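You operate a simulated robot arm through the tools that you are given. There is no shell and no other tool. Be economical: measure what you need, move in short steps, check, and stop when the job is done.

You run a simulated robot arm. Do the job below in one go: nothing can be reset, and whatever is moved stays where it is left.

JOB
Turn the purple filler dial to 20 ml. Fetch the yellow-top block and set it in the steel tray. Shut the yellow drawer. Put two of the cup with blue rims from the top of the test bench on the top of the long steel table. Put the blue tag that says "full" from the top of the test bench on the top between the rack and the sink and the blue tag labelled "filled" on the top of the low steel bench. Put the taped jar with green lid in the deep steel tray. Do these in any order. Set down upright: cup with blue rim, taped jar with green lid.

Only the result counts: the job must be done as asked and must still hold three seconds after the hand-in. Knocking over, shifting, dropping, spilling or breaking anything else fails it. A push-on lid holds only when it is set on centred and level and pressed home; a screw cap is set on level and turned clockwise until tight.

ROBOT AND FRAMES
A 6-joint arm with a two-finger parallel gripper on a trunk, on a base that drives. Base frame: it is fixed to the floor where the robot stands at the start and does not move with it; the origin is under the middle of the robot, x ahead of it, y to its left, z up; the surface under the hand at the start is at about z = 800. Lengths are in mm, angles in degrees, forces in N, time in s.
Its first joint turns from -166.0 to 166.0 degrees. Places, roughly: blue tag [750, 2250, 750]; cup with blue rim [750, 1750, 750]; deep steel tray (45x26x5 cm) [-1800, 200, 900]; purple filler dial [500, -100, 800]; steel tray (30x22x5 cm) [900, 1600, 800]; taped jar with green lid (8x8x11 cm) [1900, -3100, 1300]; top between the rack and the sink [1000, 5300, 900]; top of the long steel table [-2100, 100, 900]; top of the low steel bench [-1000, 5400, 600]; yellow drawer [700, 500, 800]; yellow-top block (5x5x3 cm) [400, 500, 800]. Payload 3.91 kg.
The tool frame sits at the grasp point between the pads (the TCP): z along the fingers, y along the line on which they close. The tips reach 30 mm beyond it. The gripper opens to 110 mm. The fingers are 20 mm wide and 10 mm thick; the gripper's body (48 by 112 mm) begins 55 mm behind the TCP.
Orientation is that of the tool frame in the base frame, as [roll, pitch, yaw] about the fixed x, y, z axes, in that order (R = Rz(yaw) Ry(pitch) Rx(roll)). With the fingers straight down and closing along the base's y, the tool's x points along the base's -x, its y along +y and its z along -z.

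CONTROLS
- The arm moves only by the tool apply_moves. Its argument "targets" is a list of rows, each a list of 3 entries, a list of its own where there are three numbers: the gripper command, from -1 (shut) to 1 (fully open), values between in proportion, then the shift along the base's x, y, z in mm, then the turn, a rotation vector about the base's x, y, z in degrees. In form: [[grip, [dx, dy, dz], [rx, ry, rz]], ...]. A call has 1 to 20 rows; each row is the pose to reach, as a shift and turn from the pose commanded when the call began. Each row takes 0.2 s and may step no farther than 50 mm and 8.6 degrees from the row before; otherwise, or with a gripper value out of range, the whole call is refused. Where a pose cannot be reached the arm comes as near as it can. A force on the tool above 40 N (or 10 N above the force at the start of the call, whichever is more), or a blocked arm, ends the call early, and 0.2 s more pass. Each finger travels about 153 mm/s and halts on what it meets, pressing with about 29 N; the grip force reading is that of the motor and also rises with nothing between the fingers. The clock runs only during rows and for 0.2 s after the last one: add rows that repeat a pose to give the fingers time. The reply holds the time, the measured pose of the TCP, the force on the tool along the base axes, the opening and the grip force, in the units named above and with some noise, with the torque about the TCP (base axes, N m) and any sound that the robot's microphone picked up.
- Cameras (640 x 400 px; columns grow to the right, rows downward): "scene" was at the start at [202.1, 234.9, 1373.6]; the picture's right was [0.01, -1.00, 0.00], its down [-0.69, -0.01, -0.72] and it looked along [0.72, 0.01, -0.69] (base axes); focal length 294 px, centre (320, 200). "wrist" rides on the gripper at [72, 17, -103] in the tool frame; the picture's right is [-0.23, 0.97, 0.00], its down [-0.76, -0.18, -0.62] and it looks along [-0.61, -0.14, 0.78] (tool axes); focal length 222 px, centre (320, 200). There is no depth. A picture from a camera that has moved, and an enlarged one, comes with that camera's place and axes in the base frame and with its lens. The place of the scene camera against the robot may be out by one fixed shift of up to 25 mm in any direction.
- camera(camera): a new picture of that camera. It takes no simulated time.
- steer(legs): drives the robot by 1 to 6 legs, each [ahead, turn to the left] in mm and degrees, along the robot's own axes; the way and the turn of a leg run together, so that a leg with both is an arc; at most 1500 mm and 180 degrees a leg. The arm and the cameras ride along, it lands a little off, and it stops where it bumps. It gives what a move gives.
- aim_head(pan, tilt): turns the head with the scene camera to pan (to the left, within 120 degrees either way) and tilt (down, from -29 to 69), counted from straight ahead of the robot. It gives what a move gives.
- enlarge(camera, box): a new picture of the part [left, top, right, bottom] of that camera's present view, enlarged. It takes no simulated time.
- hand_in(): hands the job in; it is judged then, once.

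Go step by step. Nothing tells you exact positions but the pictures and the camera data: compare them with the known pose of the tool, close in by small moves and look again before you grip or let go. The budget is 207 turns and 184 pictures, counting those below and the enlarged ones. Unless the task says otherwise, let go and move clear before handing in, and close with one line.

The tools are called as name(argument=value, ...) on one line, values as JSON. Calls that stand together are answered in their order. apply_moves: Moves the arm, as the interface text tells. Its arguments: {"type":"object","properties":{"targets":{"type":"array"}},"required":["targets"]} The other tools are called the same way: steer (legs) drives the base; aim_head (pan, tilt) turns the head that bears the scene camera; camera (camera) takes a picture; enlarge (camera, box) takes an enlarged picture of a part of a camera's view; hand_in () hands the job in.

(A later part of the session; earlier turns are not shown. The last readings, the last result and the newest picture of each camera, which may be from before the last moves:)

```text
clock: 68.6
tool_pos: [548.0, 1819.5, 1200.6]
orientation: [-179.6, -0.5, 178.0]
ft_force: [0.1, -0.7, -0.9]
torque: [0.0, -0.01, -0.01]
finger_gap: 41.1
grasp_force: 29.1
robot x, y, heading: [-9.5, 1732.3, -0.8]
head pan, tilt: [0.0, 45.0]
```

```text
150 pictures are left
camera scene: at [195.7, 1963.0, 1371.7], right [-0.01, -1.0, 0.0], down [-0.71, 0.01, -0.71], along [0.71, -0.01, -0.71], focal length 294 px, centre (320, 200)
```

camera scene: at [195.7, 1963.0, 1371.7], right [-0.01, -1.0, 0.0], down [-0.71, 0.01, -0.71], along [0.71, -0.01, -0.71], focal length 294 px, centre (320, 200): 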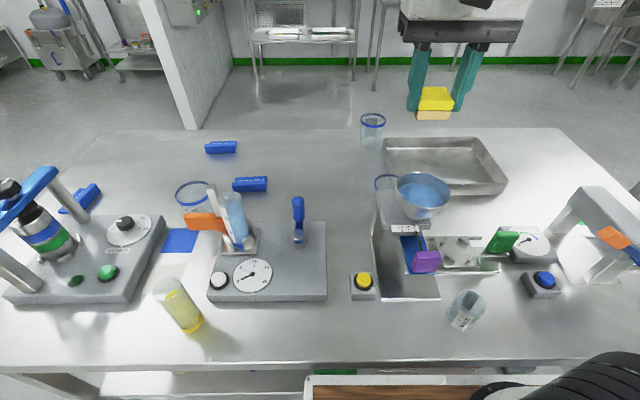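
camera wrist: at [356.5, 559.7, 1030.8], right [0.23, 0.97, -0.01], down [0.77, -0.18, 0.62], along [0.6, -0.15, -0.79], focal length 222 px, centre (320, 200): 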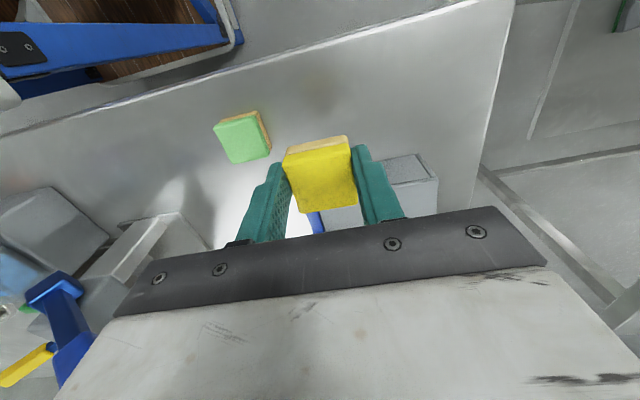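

Excellent view: steel tray centre-right, blue-rimmed cups and three blue tags. Let me read the tags.

enlarge(camera="scene", box=[180, 120, 300, 200])

enlarge(camera="scene", box=[20, 150, 140, 230])

enlarge(camera="scene", box=[330, 90, 530, 220])

```text
5.00 times, centred on (240, 160) of scene
camera zoom: at [195.7, 1963.0, 1371.7], right [-0.01, -1.0, 0.0], down [-0.71, 0.01, -0.71], along [0.71, -0.01, -0.71], focal length 1469 px, centre (720, 400)
```

zoom: 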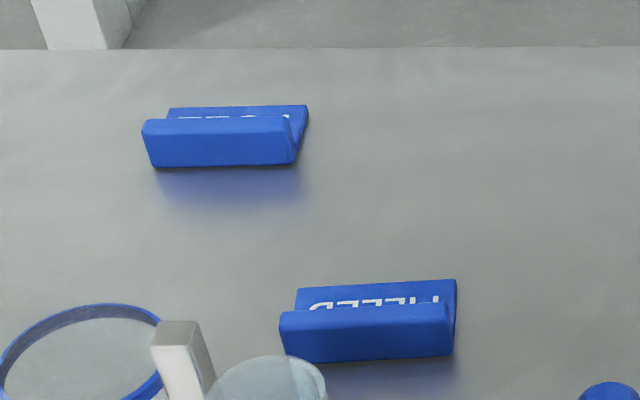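

```text
5.00 times, centred on (80, 190) of scene
camera zoom: at [195.7, 1963.0, 1371.7], right [-0.01, -1.0, 0.0], down [-0.71, 0.01, -0.71], along [0.71, -0.01, -0.71], focal length 1469 px, centre (1520, 250)
```

zoom: 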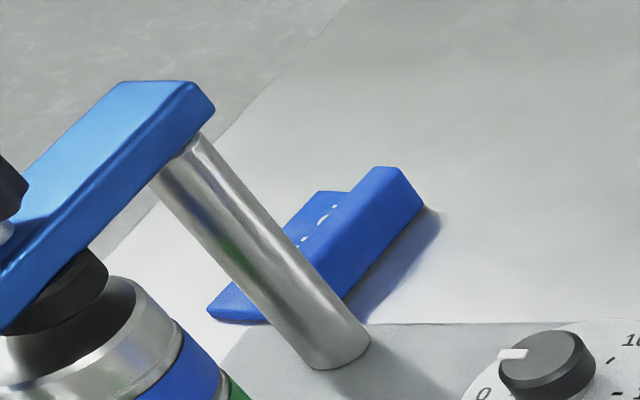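

```text
3.08 times, centred on (430, 155) of scene
camera zoom: at [195.7, 1963.0, 1371.7], right [-0.01, -1.0, 0.0], down [-0.71, 0.01, -0.71], along [0.71, -0.01, -0.71], focal length 904 px, centre (-18, 338)
```

zoom: 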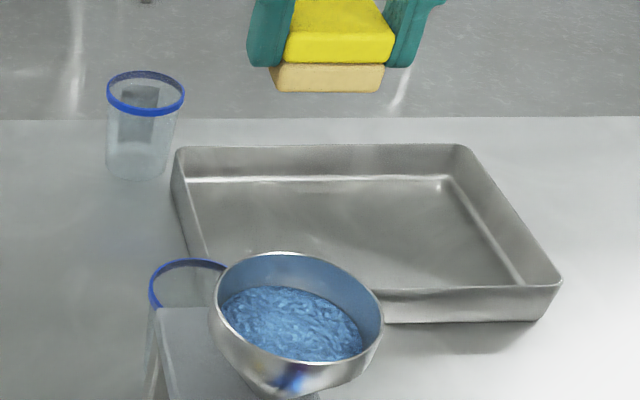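

The tags' text faces away; I'll read those later. First bring the block over the steel tray and view it with the wrist camera.

apply_moves(targets=[[-0.5, [31, -26, -10], [0, 0, 0]], [-0.5, [62, -52, -20], [0, 0, 0]], [-0.5, [93, -78, -30], [0, 0, 0]], [-0.5, [124, -104, -40], [0, 0, 0]], [-0.5, [155, -130, -50], [0, 0, 0]], [-0.5, [186, -156, -60], [0, 0, 0]], [-0.5, [217, -182, -70], [0, 0, 0]], [-0.5, [248, -208, -80], [0, 0, 0]], [-0.5, [248, -208, -80], [0, 0, 0]]])

camera(camera="wrist")

```text
clock: 70.6
tool_pos: [797.6, 1611.2, 1120.7]
orientation: [-179.6, -0.4, 178.0]
ft_force: [-0.5, -0.1, -0.6]
torque: [0.01, 0.01, 0.0]
finger_gap: 41.0
grasp_force: 29.2
robot x, y, heading: [-9.2, 1731.7, -0.4]
head pan, tilt: [0.0, 45.0]
```

```text
146 pictures are left
camera wrist: at [725.9, 1632.0, 1222.7], right [0.26, 0.97, -0.01], down [0.76, -0.2, 0.62], along [0.6, -0.17, -0.79], focal length 222 px, centre (320, 200)
```

wrist: 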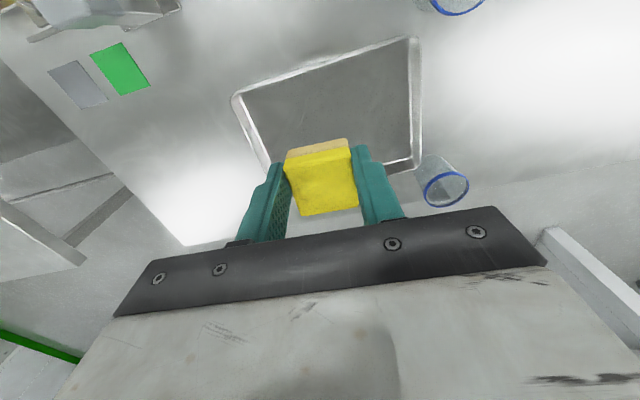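

Tray spans x 780–1004, y 1457–1762, rim z≈800. Block goes to the centre (890, 1610), descending to TCP z≈797.

apply_moves(targets=[[-0.5, [40, 0, -20], [0, 0, 0]], [-0.5, [80, 0, -45], [0, 0, 0]], [-0.5, [92, 0, -90], [0, 0, 0]], [-0.5, [92, 0, -138], [0, 0, 0]], [-0.5, [92, 0, -186], [0, 0, 0]], [-0.5, [92, 0, -234], [0, 0, 0]], [-0.5, [92, 0, -275], [0, 0, 0]], [-0.5, [92, 0, -275], [0, 0, 0]]])

camera(camera="wrist")

```text
clock: 72.4
tool_pos: [887.2, 1611.7, 847.0]
orientation: [-179.7, -0.4, 177.9]
ft_force: [0.8, 0.2, -0.7]
torque: [0.02, -0.02, -0.03]
finger_gap: 40.9
grasp_force: 28.8
robot x, y, heading: [-13.5, 1728.1, -0.3]
head pan, tilt: [0.0, 45.0]
```

```text
145 pictures are left
camera wrist: at [815.2, 1631.8, 950.0], right [0.26, 0.97, -0.01], down [0.76, -0.2, 0.62], along [0.6, -0.17, -0.79], focal length 222 px, centre (320, 200)
```

wrist: 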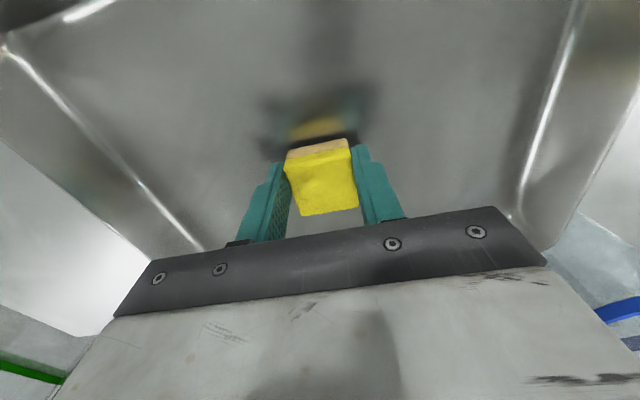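

Over the tray floor. Lowering the rest in small steps until contact.

apply_moves(targets=[[-0.5, [0, 0, -25], [0, 0, 0]], [-0.5, [0, 0, -42], [0, 0, 0]], [-0.5, [0, 0, -48], [0, 0, 0]], [-0.5, [0, 0, -52], [0, 0, 0]], [-0.5, [0, 0, -52], [0, 0, 0]]])

camera(camera="wrist")

```text
clock: 72.8
tool_pos: [887.9, 1610.8, 834.9]
orientation: [-179.6, 0.1, 178.0]
ft_force: [-0.4, 0.2, 17.4]
torque: [0.18, 0.14, 0.03]
finger_gap: 41.1
grasp_force: 29.5
robot x, y, heading: [-7.2, 1729.1, -0.5]
head pan, tilt: [0.0, 45.0]
stopped in row 2: the force on the tool passed its limit at 76 N (the readings are from after the stop); the commanded pose is now the measured one
```

```text
144 pictures are left
camera wrist: at [817.2, 1631.6, 936.3], right [0.26, 0.96, -0.01], down [0.75, -0.2, 0.63], along [0.6, -0.17, -0.78], focal length 222 px, centre (320, 200)
```

wrist: 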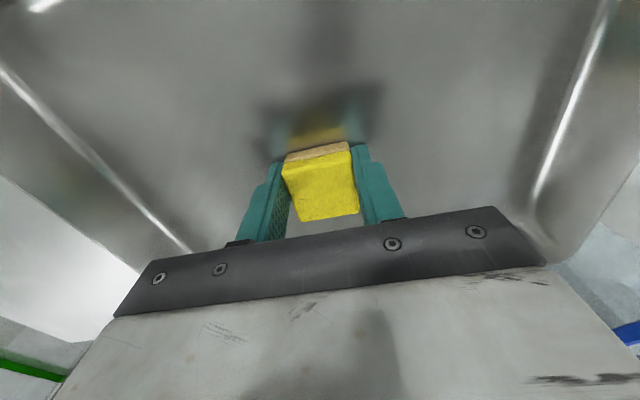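

The block touched the tray floor (floor z≈797). Releasing and lifting.

apply_moves(targets=[[-0.5, [0, 0, 1], [0, 0, 0]], [0.1, [0, 0, 1], [0, 0, 0]], [0.1, [0, 0, 1], [0, 0, 0]], [0.1, [0, 0, 40], [0, 0, 0]], [0.1, [0, 0, 85], [0, 0, 0]], [0.1, [0, 0, 130], [0, 0, 0]], [0.1, [-20, 0, 175], [0, 0, 0]], [0.1, [-40, 0, 220], [0, 0, 0]], [0.1, [-40, 0, 220], [0, 0, 0]]])

camera(camera="wrist")

```text
clock: 74.8
tool_pos: [850.4, 1610.4, 1056.0]
orientation: [-179.5, 0.0, 178.0]
ft_force: [0.4, -0.6, 0.6]
torque: [0.01, 0.02, -0.05]
finger_gap: 60.7
grasp_force: 0.1
robot x, y, heading: [-5.7, 1730.3, -0.7]
head pan, tilt: [0.0, 45.0]
```

```text
143 pictures are left
camera wrist: at [778.8, 1631.5, 1157.9], right [0.26, 0.97, -0.01], down [0.76, -0.2, 0.62], along [0.6, -0.17, -0.78], focal length 222 px, centre (320, 200)
```

wrist: 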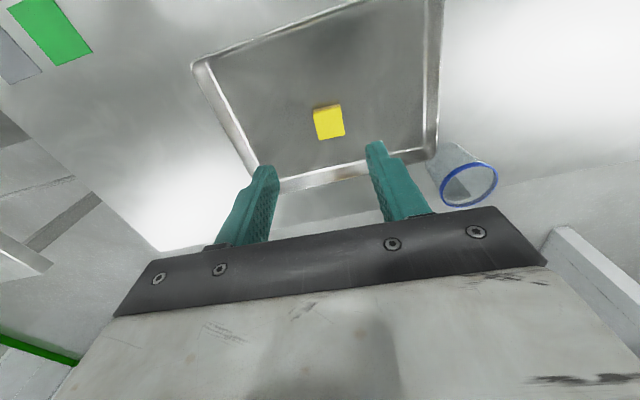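

The block lies in the tray. Next I survey the cups: moving the wrist camera left over the bench.

apply_moves(targets=[[0.1, [-10, 30, 35], [0, 0, 0]], [0.1, [-25, 70, 55], [0, 0, 0]], [0.1, [-35, 115, 65], [0, 0, 0]], [0.1, [-45, 160, 65], [0, 0, 0]], [0.1, [-55, 205, 65], [0, 0, 0]], [0.1, [-65, 250, 65], [0, 0, 0]], [0.1, [-65, 250, 65], [0, 0, 0]]])

camera(camera="wrist")

```text
clock: 76.4
tool_pos: [784.6, 1860.6, 1118.4]
orientation: [-179.6, 0.0, 177.9]
ft_force: [-0.5, -0.4, -0.5]
torque: [0.02, -0.03, 0.01]
finger_gap: 60.4
grasp_force: 0.1
robot x, y, heading: [-8.2, 1729.8, -0.4]
head pan, tilt: [0.0, 45.0]
```

```text
142 pictures are left
camera wrist: at [712.4, 1880.6, 1219.8], right [0.26, 0.96, -0.01], down [0.76, -0.2, 0.62], along [0.6, -0.17, -0.78], focal length 222 px, centre (320, 200)
```

wrist: 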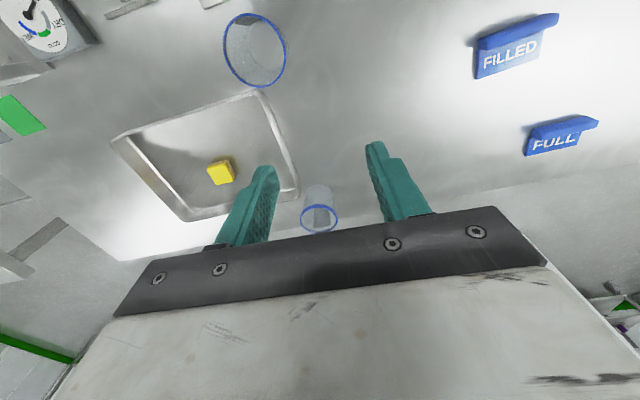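

I can read the tags: the one nearer is FILLED, the farther FULL. Cup C's rim is at about (715, 1791, 880), cup A at (1019, 1794, 880). I move back to view the surroundings of cup C.

apply_moves(targets=[[0.1, [-40, 0, 0], [0, 0, 0]], [0.1, [-80, 0, 0], [0, 0, 0]], [0.1, [-110, -20, 0], [0, 0, 0]], [0.1, [-130, -30, 0], [0, 0, 0]], [0.1, [-130, -30, 0], [0, 0, 0]]])

camera(camera="wrist")

```text
clock: 77.6
tool_pos: [654.3, 1829.6, 1118.1]
orientation: [-179.5, 0.0, 178.1]
ft_force: [-0.6, 0.2, -0.1]
torque: [0.02, -0.01, 0.01]
finger_gap: 60.5
grasp_force: 0.1
robot x, y, heading: [-7.2, 1734.2, -0.5]
head pan, tilt: [0.0, 45.0]
```

```text
141 pictures are left
camera wrist: at [581.9, 1850.1, 1219.3], right [0.26, 0.97, -0.01], down [0.76, -0.2, 0.62], along [0.6, -0.17, -0.78], focal length 222 px, centre (320, 200)
```

wrist: 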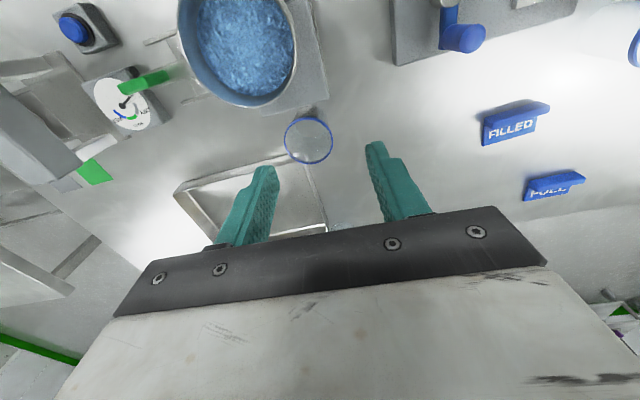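

Cup C at (718, 1791); the funnel (573,1770) is nearby, so I yaw the hand -45° to keep its camera clear, and open wide.

apply_moves(targets=[[0.8, [20, 0, 0], [0, 0, -7.5]], [0.8, [40, -15, 0], [0, 0, -15]], [0.8, [63, -30, 0], [0, 0, -22.5]], [0.8, [63, -39, -20], [0, 0, -30]], [0.8, [63, -39, -60], [0, 0, -37.5]], [0.8, [63, -39, -100], [0, 0, -45]], [0.8, [63, -39, -120], [0, 0, -45]], [0.8, [63, -39, -120], [0, 0, -45]]])

camera(camera="wrist")

```text
clock: 79.4
tool_pos: [716.3, 1794.6, 995.3]
orientation: [-179.5, 0.0, 132.9]
ft_force: [-0.7, -0.2, -0.3]
torque: [-0.02, -0.01, 0.0]
finger_gap: 99.1
grasp_force: 0.1
robot x, y, heading: [-7.1, 1730.8, -0.5]
head pan, tilt: [0.0, 45.0]
```

```text
140 pictures are left
camera wrist: at [679.6, 1859.3, 1098.5], right [0.87, 0.5, -0.01], down [0.39, -0.68, 0.62], along [0.31, -0.54, -0.78], focal length 222 px, centre (320, 200)
```

wrist: 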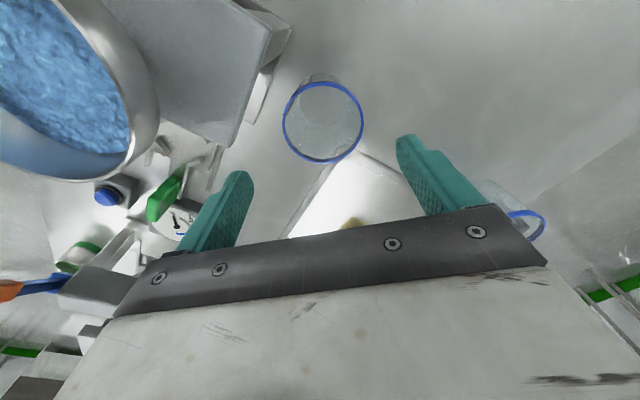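

The rim centre is at (720, 1795). I correct, ease yaw to -35° for clearance to the stand, and descend.

apply_moves(targets=[[0.75, [3.5, 0, 0], [0, 0, 5]], [0.75, [3.5, 0, -30], [0, 0, 10]], [0.75, [3.5, 0, -75], [0, 0, 10]], [0.75, [3.5, 0, -75], [0, 0, 10]]])

camera(camera="wrist")

camera(camera="scene")

```text
clock: 80.4
tool_pos: [719.5, 1793.1, 921.8]
orientation: [-179.7, 0.0, 143.1]
ft_force: [0.7, -0.3, 0.5]
torque: [0.02, 0.01, 0.04]
finger_gap: 96.3
grasp_force: 0.1
robot x, y, heading: [-10.9, 1732.4, -0.4]
head pan, tilt: [0.0, 45.0]
```

```text
139 pictures are left
camera wrist: at [671.5, 1851.2, 1024.9], right [0.77, 0.64, -0.01], down [0.5, -0.6, 0.62], along [0.4, -0.48, -0.78], focal length 222 px, centre (320, 200)
```

wrist: 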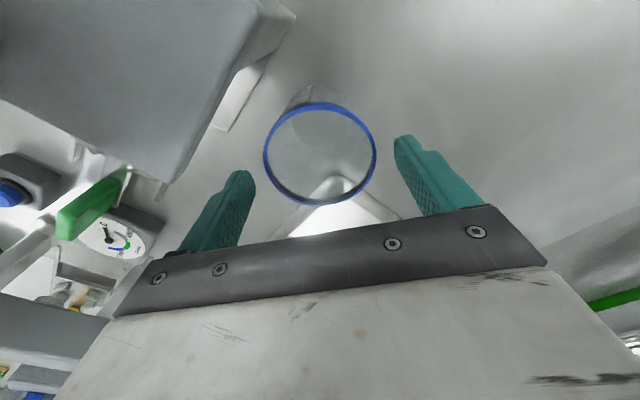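

```text
138 pictures are left
camera scene: at [195.7, 1963.0, 1371.7], right [-0.01, -1.0, 0.0], down [-0.71, 0.01, -0.71], along [0.71, -0.01, -0.71], focal length 294 px, centre (320, 200)
```

scene: 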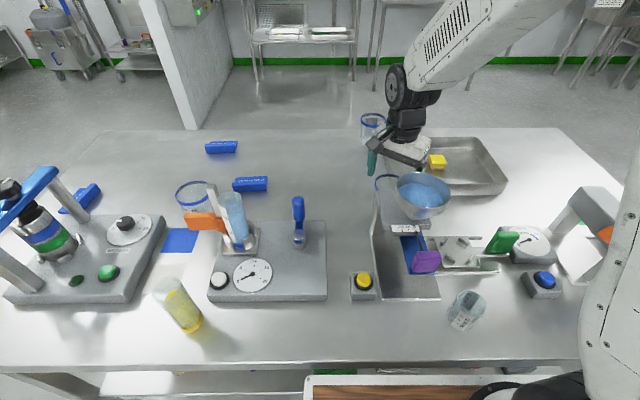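

Well centred. Descending around the cup and closing gently.

apply_moves(targets=[[0.75, [0, 1, -35], [0, 0, 0]], [0.75, [0, 1, -70], [0, 0, 0]], [0.75, [0, 1, -70], [0, 0, 0]], [0.3, [0, 1, -70], [0, 0, 0]], [0.3, [0, 1, -70], [0, 0, 0]]])

camera(camera="wrist")

```text
clock: 81.6
tool_pos: [720.2, 1793.4, 853.4]
orientation: [-179.7, 0.0, 143.0]
ft_force: [0.9, 0.7, 0.0]
torque: [0.0, 0.01, 0.02]
finger_gap: 73.4
grasp_force: 29.2
robot x, y, heading: [-5.6, 1729.5, -0.6]
head pan, tilt: [0.0, 45.0]
```

```text
137 pictures are left
camera wrist: at [672.2, 1851.2, 954.4], right [0.77, 0.64, -0.01], down [0.5, -0.6, 0.62], along [0.4, -0.48, -0.78], focal length 222 px, centre (320, 200)
```

wrist: 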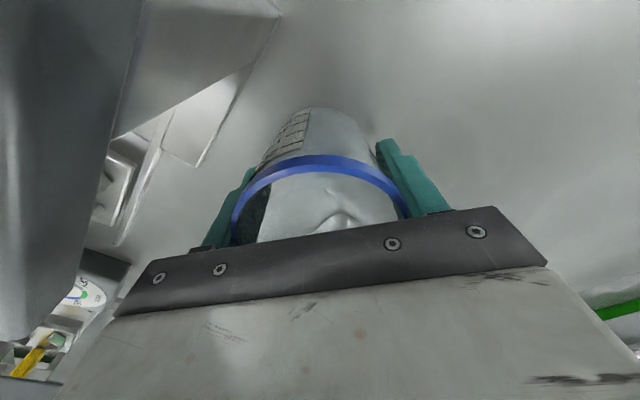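

Gripped at 73 mm below the rim. Lifting straight up.

apply_moves(targets=[[0.3, [0, 0, 30], [0, 0, 0]], [0.3, [0, 0, 75], [0, 0, 0]], [0.3, [0, 0, 120], [0, 0, 0]], [0.3, [0, 0, 165], [0, 0, 0]], [0.3, [0, 0, 210], [0, 0, 0]], [0.3, [0, 0, 255], [0, 0, 0]], [0.3, [0, 0, 300], [0, 0, 0]], [0.3, [0, 0, 345], [0, 0, 0]]])

camera(camera="wrist")

aim_head(pan=-110, tilt=20)

camera(camera="scene")

```text
clock: 83.4
tool_pos: [718.5, 1792.5, 1199.0]
orientation: [-179.6, -0.1, 143.0]
ft_force: [0.4, -0.3, 0.1]
torque: [-0.02, 0.02, -0.01]
finger_gap: 73.7
grasp_force: 29.4
robot x, y, heading: [-6.6, 1730.7, -0.3]
head pan, tilt: [0.0, 45.0]
```

```text
136 pictures are left
camera wrist: at [671.7, 1850.3, 1301.1], right [0.77, 0.64, -0.01], down [0.5, -0.6, 0.62], along [0.4, -0.48, -0.78], focal length 222 px, centre (320, 200)
```

wrist: 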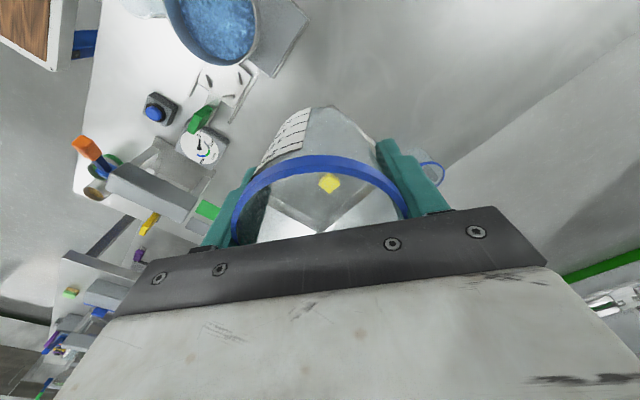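

```text
clock: 85.3
tool_pos: [720.3, 1791.3, 1198.3]
orientation: [-179.6, 0.1, 143.1]
ft_force: [-0.8, -0.3, -0.7]
torque: [-0.03, 0.02, 0.01]
finger_gap: 73.7
grasp_force: 28.9
robot x, y, heading: [-4.7, 1732.1, -0.4]
head pan, tilt: [-110.0, 20.0]
```

```text
135 pictures are left
camera scene: at [81.8, 1876.5, 1410.4], right [-0.94, 0.35, 0.0], down [0.12, 0.32, -0.94], along [-0.33, -0.88, -0.34], focal length 294 px, centre (320, 200)
```

scene: 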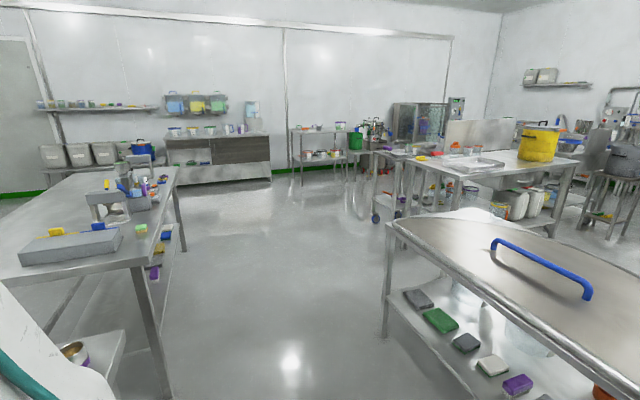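

The cup is held. The long steel table with the deep tray stands at about x≈-1800. I'll pull the arm in, then drive round to face it.

apply_moves(targets=[[0.3, [-42, -15, 5], [0, 0, 0]], [0.3, [-84, -30, 10], [0, 0, 0]], [0.3, [-126, -45, 15], [0, 0, 0]], [0.3, [-168, -60, 20], [0, 0, 0]], [0.3, [-168, -60, 20], [0, 0, 0]]])

steer(legs=[[-150, 0], [0, -90], [1500, 0]])

```text
clock: 86.5
tool_pos: [550.4, 1732.6, 1218.3]
orientation: [-179.5, 0.0, 143.0]
ft_force: [0.2, 0.2, -0.1]
torque: [0.01, 0.02, 0.0]
finger_gap: 73.6
grasp_force: 29.3
robot x, y, heading: [-5.2, 1729.2, -0.7]
head pan, tilt: [-110.0, 20.0]
```

```text
clock: 98.7
tool_pos: [-120.6, -329.5, 1218.1]
orientation: [-179.6, 0.0, 54.6]
ft_force: [-0.4, -0.6, 0.1]
torque: [-0.05, 0.0, 0.01]
finger_gap: 73.8
grasp_force: 28.5
robot x, y, heading: [-136.3, 226.9, -88.9]
head pan, tilt: [-110.0, 20.0]
```

steer(legs=[[60, 0], [0, -91], [500, 0]])

aim_head(pan=0, tilt=30)

camera(camera="scene")

```text
clock: 106.1
tool_pos: [-1187.3, 156.2, 1219.9]
orientation: [-179.5, 0.1, -36.0]
ft_force: [-0.4, 0.4, -0.3]
torque: [0.01, 0.01, -0.01]
finger_gap: 73.3
grasp_force: 28.7
robot x, y, heading: [-631.0, 162.4, -179.5]
head pan, tilt: [-110.0, 20.0]
```

```text
clock: 107.9
tool_pos: [-1186.2, 155.6, 1219.2]
orientation: [-179.6, 0.2, -36.1]
ft_force: [0.1, -1.1, -0.9]
torque: [0.02, -0.01, 0.01]
finger_gap: 73.8
grasp_force: 28.9
robot x, y, heading: [-630.8, 165.5, -179.3]
head pan, tilt: [0.0, 30.0]
```

```text
134 pictures are left
camera scene: at [-858.7, -70.9, 1394.4], right [-0.01, 1.0, 0.0], down [0.5, 0.0, -0.87], along [-0.87, -0.01, -0.5], focal length 294 px, centre (320, 200)
```

scene: 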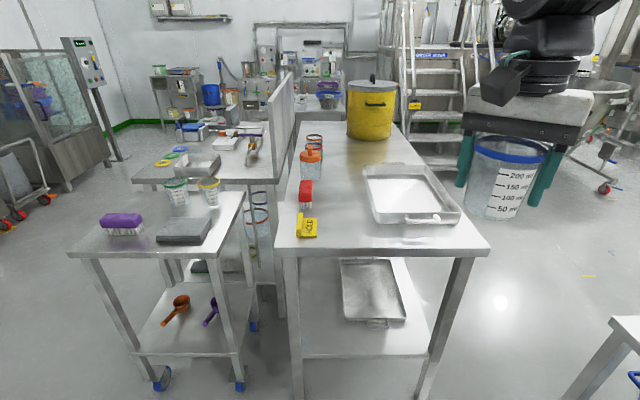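

The long table's near end is at x≈-1485, y -200…380; the deep tray sits around (-1780, 237). Free space lies left of the tray. Driving closer.

steer(legs=[[320, 0]])

aim_head(pan=0, tilt=45)

camera(camera="scene")

camera(camera="wrist")

```text
clock: 110.1
tool_pos: [-1503.6, 154.2, 1218.2]
orientation: [-179.6, -0.1, -36.3]
ft_force: [-0.9, -0.7, 0.4]
torque: [-0.01, 0.04, -0.03]
finger_gap: 73.2
grasp_force: 29.0
robot x, y, heading: [-946.6, 167.3, -179.7]
head pan, tilt: [0.0, 30.0]
```

```text
clock: 110.8
tool_pos: [-1505.2, 154.0, 1218.9]
orientation: [-179.6, 0.0, -36.2]
ft_force: [-0.2, -0.1, -0.3]
torque: [-0.01, 0.0, 0.02]
finger_gap: 73.5
grasp_force: 28.5
robot x, y, heading: [-945.5, 164.5, -179.6]
head pan, tilt: [0.0, 45.0]
```

```text
133 pictures are left
camera scene: at [-1167.1, -72.7, 1371.8], right [-0.01, 1.0, 0.0], down [0.71, 0.0, -0.71], along [-0.71, 0.0, -0.71], focal length 294 px, centre (320, 200)
```

scene: 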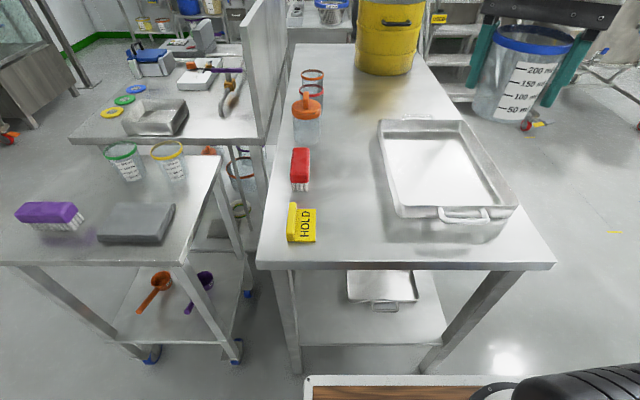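

```text
132 pictures are left
camera wrist: at [-1456.7, 97.8, 1320.5], right [-0.76, -0.65, -0.01], down [-0.51, 0.59, 0.62], along [-0.4, 0.48, -0.78], focal length 222 px, centre (320, 200)
```

wrist: 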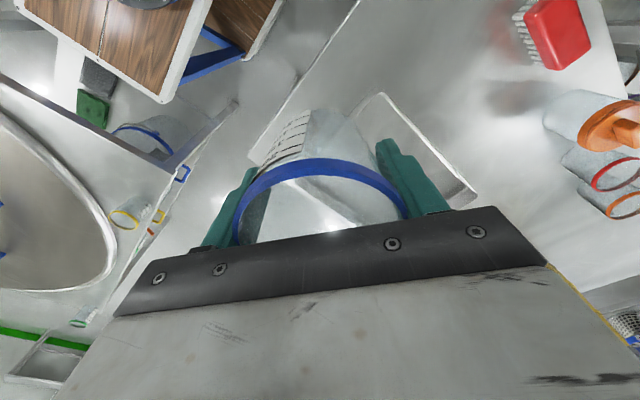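

Free corridor between the brush and the tray, y≈-110…70. I move there and rotate so the fingers close along x.

apply_moves(targets=[[0.3, [-25, -25, 0], [0, 0, -7.6]], [0.3, [-50, -50, 0], [0, 0, -15.2]], [0.3, [-75, -75, -10], [0, 0, -22.8]], [0.3, [-100, -100, -20], [0, 0, -30.4]], [0.3, [-125, -125, -40], [0, 0, -38]], [0.3, [-150, -150, -60], [0, 0, -45.6]], [0.3, [-175, -174, -80], [0, 0, -53.6]], [0.3, [-175, -174, -80], [0, 0, -53.6]]])

camera(camera="wrist")

camera(camera="scene")

```text
clock: 112.6
tool_pos: [-1678.8, -19.8, 1138.0]
orientation: [-179.6, 0.0, -89.9]
ft_force: [0.3, 0.6, 0.5]
torque: [0.0, 0.01, 0.0]
finger_gap: 73.5
grasp_force: 29.2
robot x, y, heading: [-947.1, 167.0, -179.7]
head pan, tilt: [0.0, 45.0]
```

```text
131 pictures are left
camera wrist: at [-1695.7, -92.3, 1240.2], right [-0.97, 0.23, -0.01], down [0.17, 0.76, 0.62], along [0.15, 0.61, -0.78], focal length 222 px, centre (320, 200)
```

wrist: 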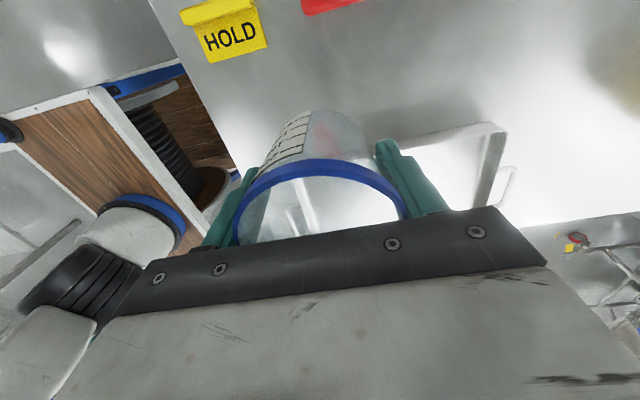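

```text
130 pictures are left
camera scene: at [-1167.1, -72.7, 1371.7], right [-0.01, 1.0, 0.0], down [0.71, 0.0, -0.71], along [-0.71, 0.0, -0.71], focal length 294 px, centre (320, 200)
```

scene: 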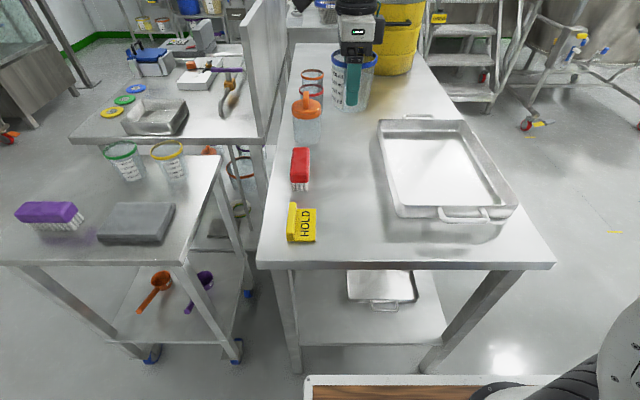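

The spot is clear. Moving to (-1760, -15) and descending, watching for contact.

apply_moves(targets=[[0.3, [-40, 3, -20], [0, 0, 0]], [0.3, [-81, 5, -45], [0, 0, 0]], [0.3, [-81, 5, -90], [0, 0, 0]], [0.3, [-81, 5, -130], [0, 0, 0]], [0.3, [-81, 5, -150], [0, 0, 0]], [0.3, [-81, 5, -150], [0, 0, 0]]])

camera(camera="wrist")

enlarge(camera="scene", box=[240, 40, 480, 240])

```text
clock: 114.0
tool_pos: [-1762.5, -16.4, 989.0]
orientation: [-179.6, 0.0, -89.8]
ft_force: [0.9, -0.1, -0.7]
torque: [-0.01, 0.03, 0.02]
finger_gap: 73.6
grasp_force: 29.7
robot x, y, heading: [-947.6, 165.3, -179.9]
head pan, tilt: [0.0, 45.0]
```

```text
129 pictures are left
camera wrist: at [-1779.8, -88.6, 1090.7], right [-0.97, 0.22, -0.01], down [0.17, 0.76, 0.62], along [0.14, 0.61, -0.78], focal length 222 px, centre (320, 200)
```

wrist: 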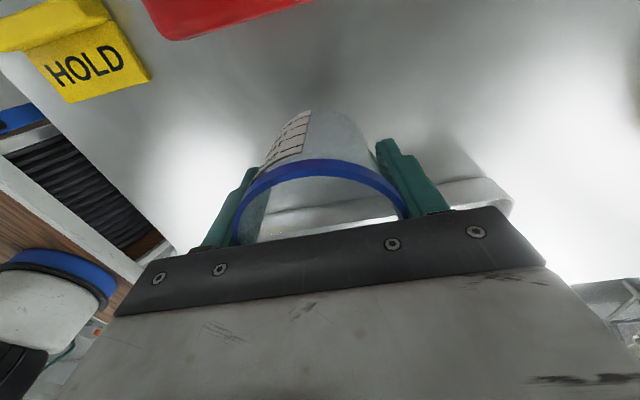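

```text
2.00 times, centred on (360, 140) of scene
camera zoom: at [-1167.1, -72.7, 1371.7], right [-0.01, 1.0, 0.0], down [0.71, 0.0, -0.71], along [-0.71, 0.0, -0.71], focal length 588 px, centre (240, 320)
```

zoom: 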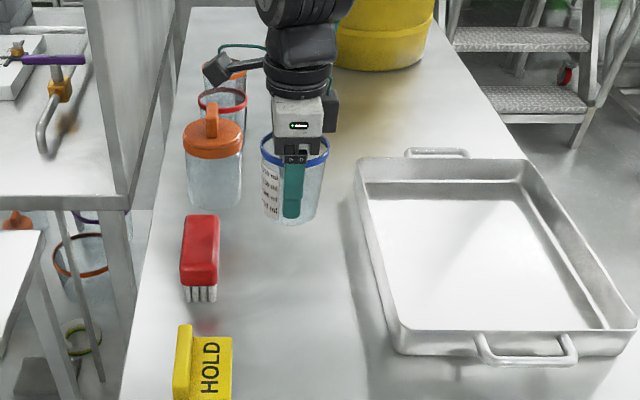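

Descending slowly to the table.

apply_moves(targets=[[0.3, [0, 0, -20], [0, 0, 0]], [0.3, [0, 0, -30], [0, 0, 0]], [0.3, [0, 0, -34], [0, 0, 0]], [0.3, [0, 0, -37], [0, 0, 0]], [0.3, [0, 0, -40], [0, 0, 0]]])

enlarge(camera="scene", box=[280, 60, 440, 180])

```text
clock: 115.2
tool_pos: [-1762.1, -14.0, 948.7]
orientation: [-179.6, -0.1, -89.9]
ft_force: [0.9, -0.4, -0.9]
torque: [-0.02, 0.0, -0.01]
finger_gap: 73.3
grasp_force: 28.7
robot x, y, heading: [-947.0, 164.2, -179.8]
head pan, tilt: [0.0, 45.0]
```

```text
3.33 times, centred on (360, 120) of scene
camera zoom: at [-1167.1, -72.8, 1371.7], right [-0.01, 1.0, 0.0], down [0.71, 0.0, -0.71], along [-0.71, 0.0, -0.71], focal length 980 px, centre (187, 467)
```

zoom: 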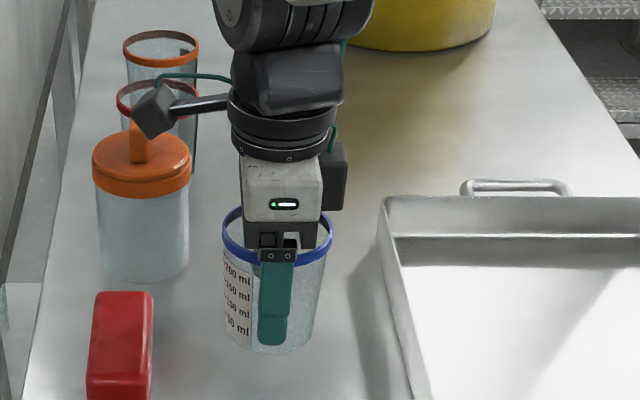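

apply_moves(targets=[[0.3, [0, 0, -4], [0, 0, 0]], [0.3, [0, 0, -8], [0, 0, 0]], [0.3, [0, 0, -11], [0, 0, 0]], [0.3, [0, 0, -14], [0, 0, 0]], [0.3, [0, 0, -17], [0, 0, 0]], [0.3, [0, 0, -20], [0, 0, 0]], [0.3, [0, 0, -23], [0, 0, 0]], [0.3, [0, 0, -26], [0, 0, 0]]])

```text
clock: 117.0
tool_pos: [-1759.2, -14.2, 923.1]
orientation: [-179.5, 0.0, -89.8]
ft_force: [0.6, -0.3, -0.7]
torque: [0.01, 0.02, 0.02]
finger_gap: 73.5
grasp_force: 29.0
robot x, y, heading: [-945.6, 162.0, -179.6]
head pan, tilt: [0.0, 45.0]
```

enlarge(camera="scene", box=[280, 60, 440, 180])

camera(camera="wrist")

```text
3.33 times, centred on (360, 120) of scene
camera zoom: at [-1167.1, -72.8, 1371.7], right [-0.01, 1.0, 0.0], down [0.71, 0.0, -0.71], along [-0.71, 0.0, -0.71], focal length 980 px, centre (187, 467)
```

zoom: 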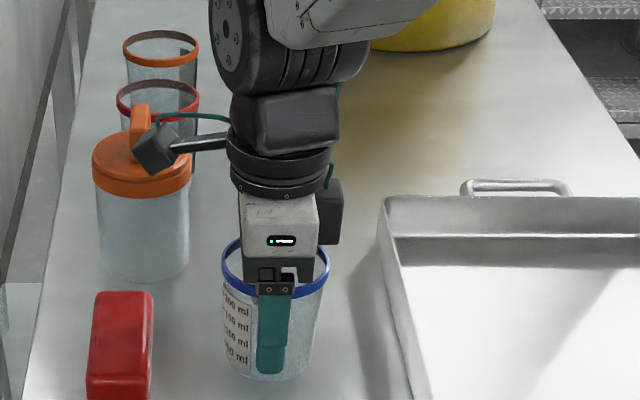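

```text
125 pictures are left
camera wrist: at [-1777.8, -86.5, 1024.6], right [-0.97, 0.22, -0.01], down [0.17, 0.76, 0.62], along [0.14, 0.61, -0.78], focal length 222 px, centre (320, 200)
```

wrist: 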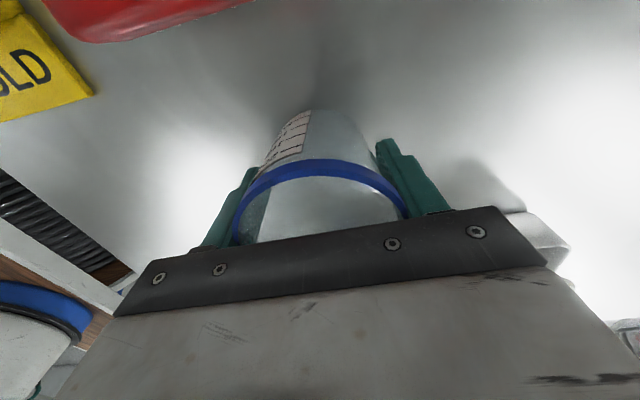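

Still free below. Continuing down gently.

apply_moves(targets=[[0.3, [0, 0, -4], [0, 0, 0]], [0.3, [0, 0, -7], [0, 0, 0]], [0.3, [0, 0, -10], [0, 0, 0]], [0.3, [0, 0, -12], [0, 0, 0]], [0.3, [0, 0, -14], [0, 0, 0]], [0.3, [0, 0, -16], [0, 0, 0]], [0.3, [0, 0, -18], [0, 0, 0]], [0.3, [0, 0, -20], [0, 0, 0]], [0.3, [0, 0, -22], [0, 0, 0]], [0.3, [0, 0, -24], [0, 0, 0]]])

```text
clock: 119.2
tool_pos: [-1759.5, -13.6, 898.9]
orientation: [-179.7, 0.0, -89.8]
ft_force: [-2.7, 0.7, 20.3]
torque: [0.05, -0.04, 0.01]
finger_gap: 73.0
grasp_force: 29.3
robot x, y, heading: [-946.5, 164.1, -179.8]
head pan, tilt: [0.0, 45.0]
```

Contact at TCP z≈899 (table z≈845). Relieving a bit and releasing.

apply_moves(targets=[[0.3, [0, 0, 1.5], [0, 0, 0]], [0.45, [0, 0, 1.5], [0, 0, 0]], [0.75, [0, 0, 1.5], [0, 0, 0]], [0.75, [0, 0, 1.5], [0, 0, 0]], [0.75, [0, 0, 30], [0, 0, 0]], [0.75, [0, 0, 75], [0, 0, 0]], [0.75, [0, 0, 120], [0, 0, 0]], [0.75, [0, 0, 165], [0, 0, 0]], [0.75, [0, 0, 210], [0, 0, 0]], [0.75, [0, 0, 250], [0, 0, 0]]])

camera(camera="scene")

```text
clock: 121.4
tool_pos: [-1759.4, -15.1, 1149.6]
orientation: [-179.6, 0.0, -89.9]
ft_force: [-0.1, 0.2, 0.7]
torque: [-0.02, -0.02, 0.0]
finger_gap: 96.4
grasp_force: 0.2
robot x, y, heading: [-946.6, 164.3, -179.5]
head pan, tilt: [0.0, 45.0]
```

```text
124 pictures are left
camera scene: at [-1167.4, -72.8, 1371.7], right [-0.01, 1.0, 0.0], down [0.71, 0.0, -0.71], along [-0.71, 0.0, -0.71], focal length 294 px, centre (320, 200)
```

scene: 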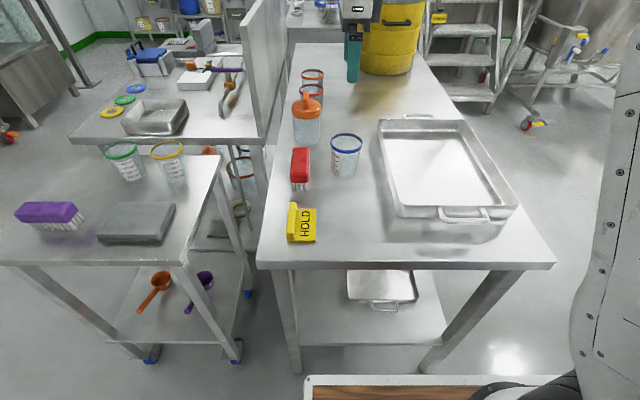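

Cup 1 stands upright on the long table. Pull the arm in and drive back for cup A.

apply_moves(targets=[[0.75, [35, 22, 20], [0, 0, 7.5]], [0.75, [70, 44, 35], [0, 0, 15]], [0.75, [108, 66, 50], [0, 0, 22.5]], [0.75, [146, 88, 60], [0, 0, 30]], [0.75, [184, 110, 65], [0, 0, 37.5]], [0.75, [222, 132, 65], [0, 0, 45]], [0.75, [260, 155, 65], [0, 0, 53]]])

steer(legs=[[-800, 0], [0, -90.4], [1470, 0]])

```text
clock: 123.0
tool_pos: [-1500.2, 141.8, 1212.7]
orientation: [-179.5, -0.1, -36.6]
ft_force: [0.1, -0.7, -0.7]
torque: [-0.01, -0.07, 0.01]
finger_gap: 96.6
grasp_force: 0.0
robot x, y, heading: [-945.2, 160.0, -179.5]
head pan, tilt: [0.0, 45.0]
```

```text
clock: 137.9
tool_pos: [-245.2, 2185.0, 1214.9]
orientation: [-179.6, 0.1, -124.7]
ft_force: [0.0, -0.3, 0.6]
torque: [0.02, 0.03, 0.01]
finger_gap: 96.1
grasp_force: 0.1
robot x, y, heading: [-203.8, 1635.1, 92.2]
head pan, tilt: [0.0, 45.0]
```

steer(legs=[[145, 0], [0, -92.2], [150, 0]])

aim_head(pan=0, tilt=66)

camera(camera="scene")

```text
clock: 144.2
tool_pos: [491.7, 1794.9, 1212.6]
orientation: [-179.6, 0.0, 142.8]
ft_force: [0.4, -0.2, -0.5]
torque: [0.01, -0.02, -0.02]
finger_gap: 96.4
grasp_force: 0.1
robot x, y, heading: [-60.3, 1776.0, -0.1]
head pan, tilt: [0.0, 45.0]
```

```text
clock: 145.0
tool_pos: [491.9, 1796.0, 1213.1]
orientation: [-179.6, 0.0, 142.7]
ft_force: [-0.1, -0.2, 0.5]
torque: [0.0, -0.02, -0.03]
finger_gap: 96.5
grasp_force: 0.1
robot x, y, heading: [-62.2, 1775.6, 0.1]
head pan, tilt: [0.0, 66.0]
```

```text
123 pictures are left
camera scene: at [118.1, 2010.9, 1345.7], right [0.0, -1.0, 0.0], down [-0.91, 0.0, -0.41], along [0.41, 0.0, -0.91], focal length 294 px, centre (320, 200)
```

scene: 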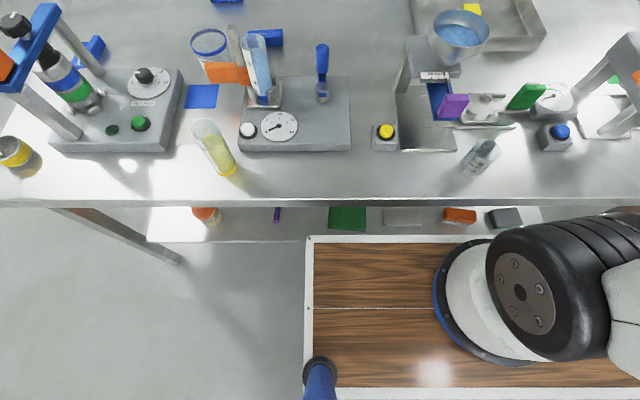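

Cup A is at x≈1019; I need to get nearer. At the main bench I stood 361 mm from its edge without a bump; the same here allows x≈50.

steer(legs=[[110, 0]])

```text
clock: 146.3
tool_pos: [596.5, 1796.1, 1213.6]
orientation: [-179.7, 0.0, 142.8]
ft_force: [-0.9, 1.2, 0.4]
torque: [-0.03, -0.06, -0.03]
finger_gap: 96.3
grasp_force: 0.0
robot x, y, heading: [43.6, 1778.4, -0.1]
head pan, tilt: [0.0, 66.0]
stopped in leg 1: the robot was blocked; the commanded pose is now the measured one
```

Bumped lightly at x=44, enough. Now the arm goes above cup A with the hand yawed so the fingers miss the tray.

apply_moves(targets=[[0.75, [30, 0, 0], [0, 0, 7.5]], [0.75, [60, 0, 0], [0, 0, 15]], [0.75, [90, 0, 0], [0, 0, 22.5]], [0.75, [120, 0, 0], [0, 0, 30]], [0.75, [150, 0, -10], [0, 0, 37.5]], [0.75, [185, 0, -25], [0, 0, 45]], [0.75, [220, 0, -40], [0, 0, 52.5]], [0.75, [255, 0, -60], [0, 0, 60]], [0.75, [290, 0, -80], [0, 0, 67.5]], [0.75, [325, 0, -100], [0, 0, 75]], [0.75, [360, 0, -120], [0, 0, 82.5]], [0.75, [395, 0, -140], [0, 0, 82.5]], [0.75, [395, 0, -140], [0, 0, 82.5]]])

camera(camera="wrist")

```text
clock: 149.2
tool_pos: [990.9, 1795.5, 1071.8]
orientation: [-179.6, 0.0, -134.6]
ft_force: [-0.4, -0.3, 0.8]
torque: [0.03, 0.01, 0.0]
finger_gap: 96.4
grasp_force: 0.0
robot x, y, heading: [42.7, 1778.8, 0.2]
head pan, tilt: [0.0, 66.0]
```

```text
122 pictures are left
camera wrist: at [927.5, 1757.0, 1174.1], right [-0.53, 0.85, -0.01], down [0.66, 0.42, 0.62], along [0.53, 0.33, -0.78], focal length 222 px, centre (320, 200)
```

wrist: 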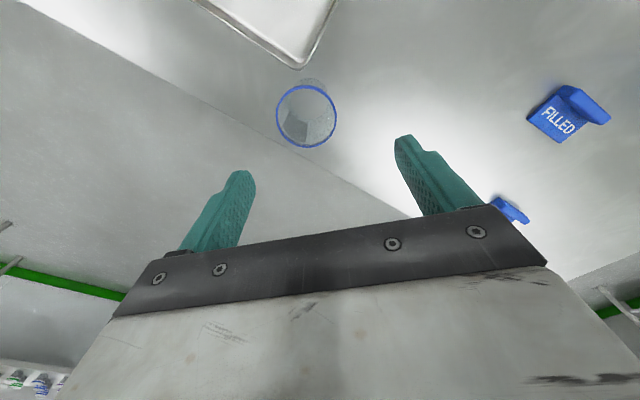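

Cup A at (1018, 1792). Moving over and descending partway.

apply_moves(targets=[[0.75, [27, -3, -20], [0, 0, 0]], [0.75, [27, -3, -65], [0, 0, 0]], [0.75, [27, -3, -110], [0, 0, 0]], [0.75, [27, -3, -147], [0, 0, 0]], [0.75, [27, -3, -147], [0, 0, 0]]])

camera(camera="wrist")

```text
clock: 150.3
tool_pos: [1018.3, 1795.7, 924.4]
orientation: [-179.6, 0.0, -134.6]
ft_force: [0.7, 0.7, -0.3]
torque: [-0.01, 0.0, -0.01]
finger_gap: 96.3
grasp_force: 0.1
robot x, y, heading: [40.8, 1780.8, 0.2]
head pan, tilt: [0.0, 66.0]
```

```text
121 pictures are left
camera wrist: at [954.5, 1756.2, 1025.4], right [-0.53, 0.85, -0.01], down [0.66, 0.42, 0.62], along [0.53, 0.33, -0.78], focal length 222 px, centre (320, 200)
```

wrist: 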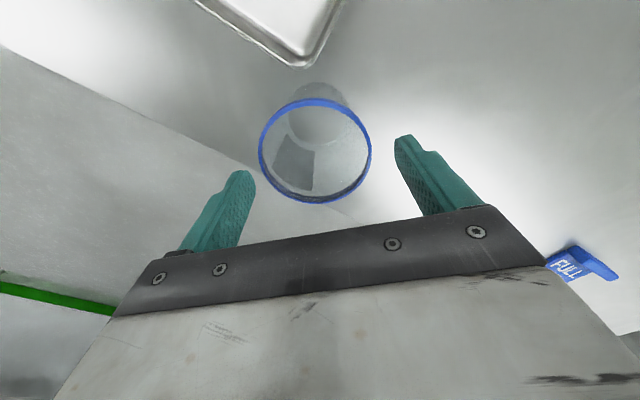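

Small correction, then down and grip.

apply_moves(targets=[[0.75, [1.5, -3.5, -35], [0, 0, 0]], [0.75, [1.5, -3.5, -71], [0, 0, 0]], [0.75, [1.5, -3.5, -71], [0, 0, 0]], [0.3, [1.5, -3.5, -71], [0, 0, 0]], [0.3, [1.5, -3.5, -71], [0, 0, 0]]])

camera(camera="wrist")

```text
clock: 151.6
tool_pos: [1019.2, 1790.1, 853.8]
orientation: [-179.5, 0.0, -134.6]
ft_force: [-0.6, -0.1, -0.5]
torque: [0.01, -0.01, 0.02]
finger_gap: 73.3
grasp_force: 29.2
robot x, y, heading: [43.4, 1775.4, -0.1]
head pan, tilt: [0.0, 66.0]
```

```text
120 pictures are left
camera wrist: at [955.9, 1750.7, 955.5], right [-0.53, 0.85, -0.01], down [0.66, 0.42, 0.62], along [0.53, 0.33, -0.78], focal length 222 px, centre (320, 200)
```

wrist: 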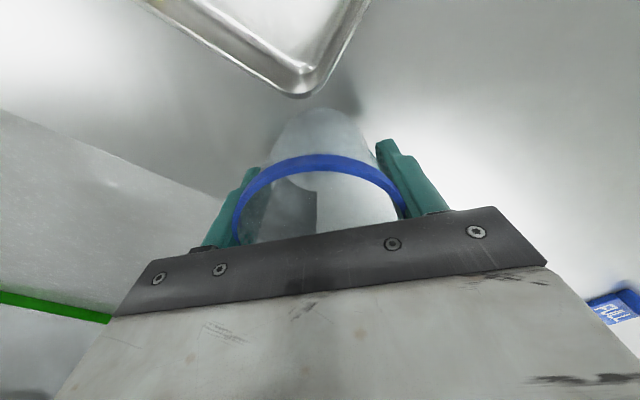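

Gripped. Lifting and retracting.

apply_moves(targets=[[0.3, [0, 0, 30], [0, 0, 0]], [0.3, [0, 0, 75], [0, 0, 0]], [0.3, [0, 0, 120], [0, 0, 0]], [0.3, [0, 0, 165], [0, 0, 0]], [0.3, [0, 0, 210], [0, 0, 0]], [0.3, [0, 0, 255], [0, 0, 0]], [0.3, [0, 0, 300], [0, 0, 0]], [0.3, [0, 0, 345], [0, 0, 0]], [0.3, [-45, 0, 360], [0, 0, 0]], [0.3, [-93, 0, 362], [0, 0, 0]], [0.3, [-141, 0, 362], [0, 0, 0]], [0.3, [-189, 0, 362], [0, 0, 0]], [0.3, [-237, 0, 362], [0, 0, 0]], [0.3, [-285, 0, 362], [0, 0, 0]], [0.3, [-333, 0, 362], [0, 0, 0]], [0.3, [-381, 0, 362], [0, 0, 0]], [0.3, [-425, 0, 362], [0, 0, 0]]])

steer(legs=[[-200, 0], [0, -90], [1500, 0]])

```text
clock: 155.2
tool_pos: [596.4, 1787.6, 1218.1]
orientation: [-179.5, -0.1, -134.6]
ft_force: [0.3, -0.1, -1.2]
torque: [-0.01, 0.07, 0.0]
finger_gap: 73.4
grasp_force: 28.7
robot x, y, heading: [43.0, 1776.0, 0.0]
head pan, tilt: [0.0, 66.0]
```

```text
clock: 156.4
tool_pos: [458.1, 1785.6, 1221.8]
orientation: [-176.3, 3.5, -134.3]
ft_force: [8.4, -0.9, -4.6]
torque: [0.03, 0.59, -0.03]
finger_gap: 73.0
grasp_force: 28.7
robot x, y, heading: [7.6, 1775.3, 0.0]
head pan, tilt: [0.0, 66.0]
stopped in leg 1: the robot was blocked; the commanded pose is now the measured one
```

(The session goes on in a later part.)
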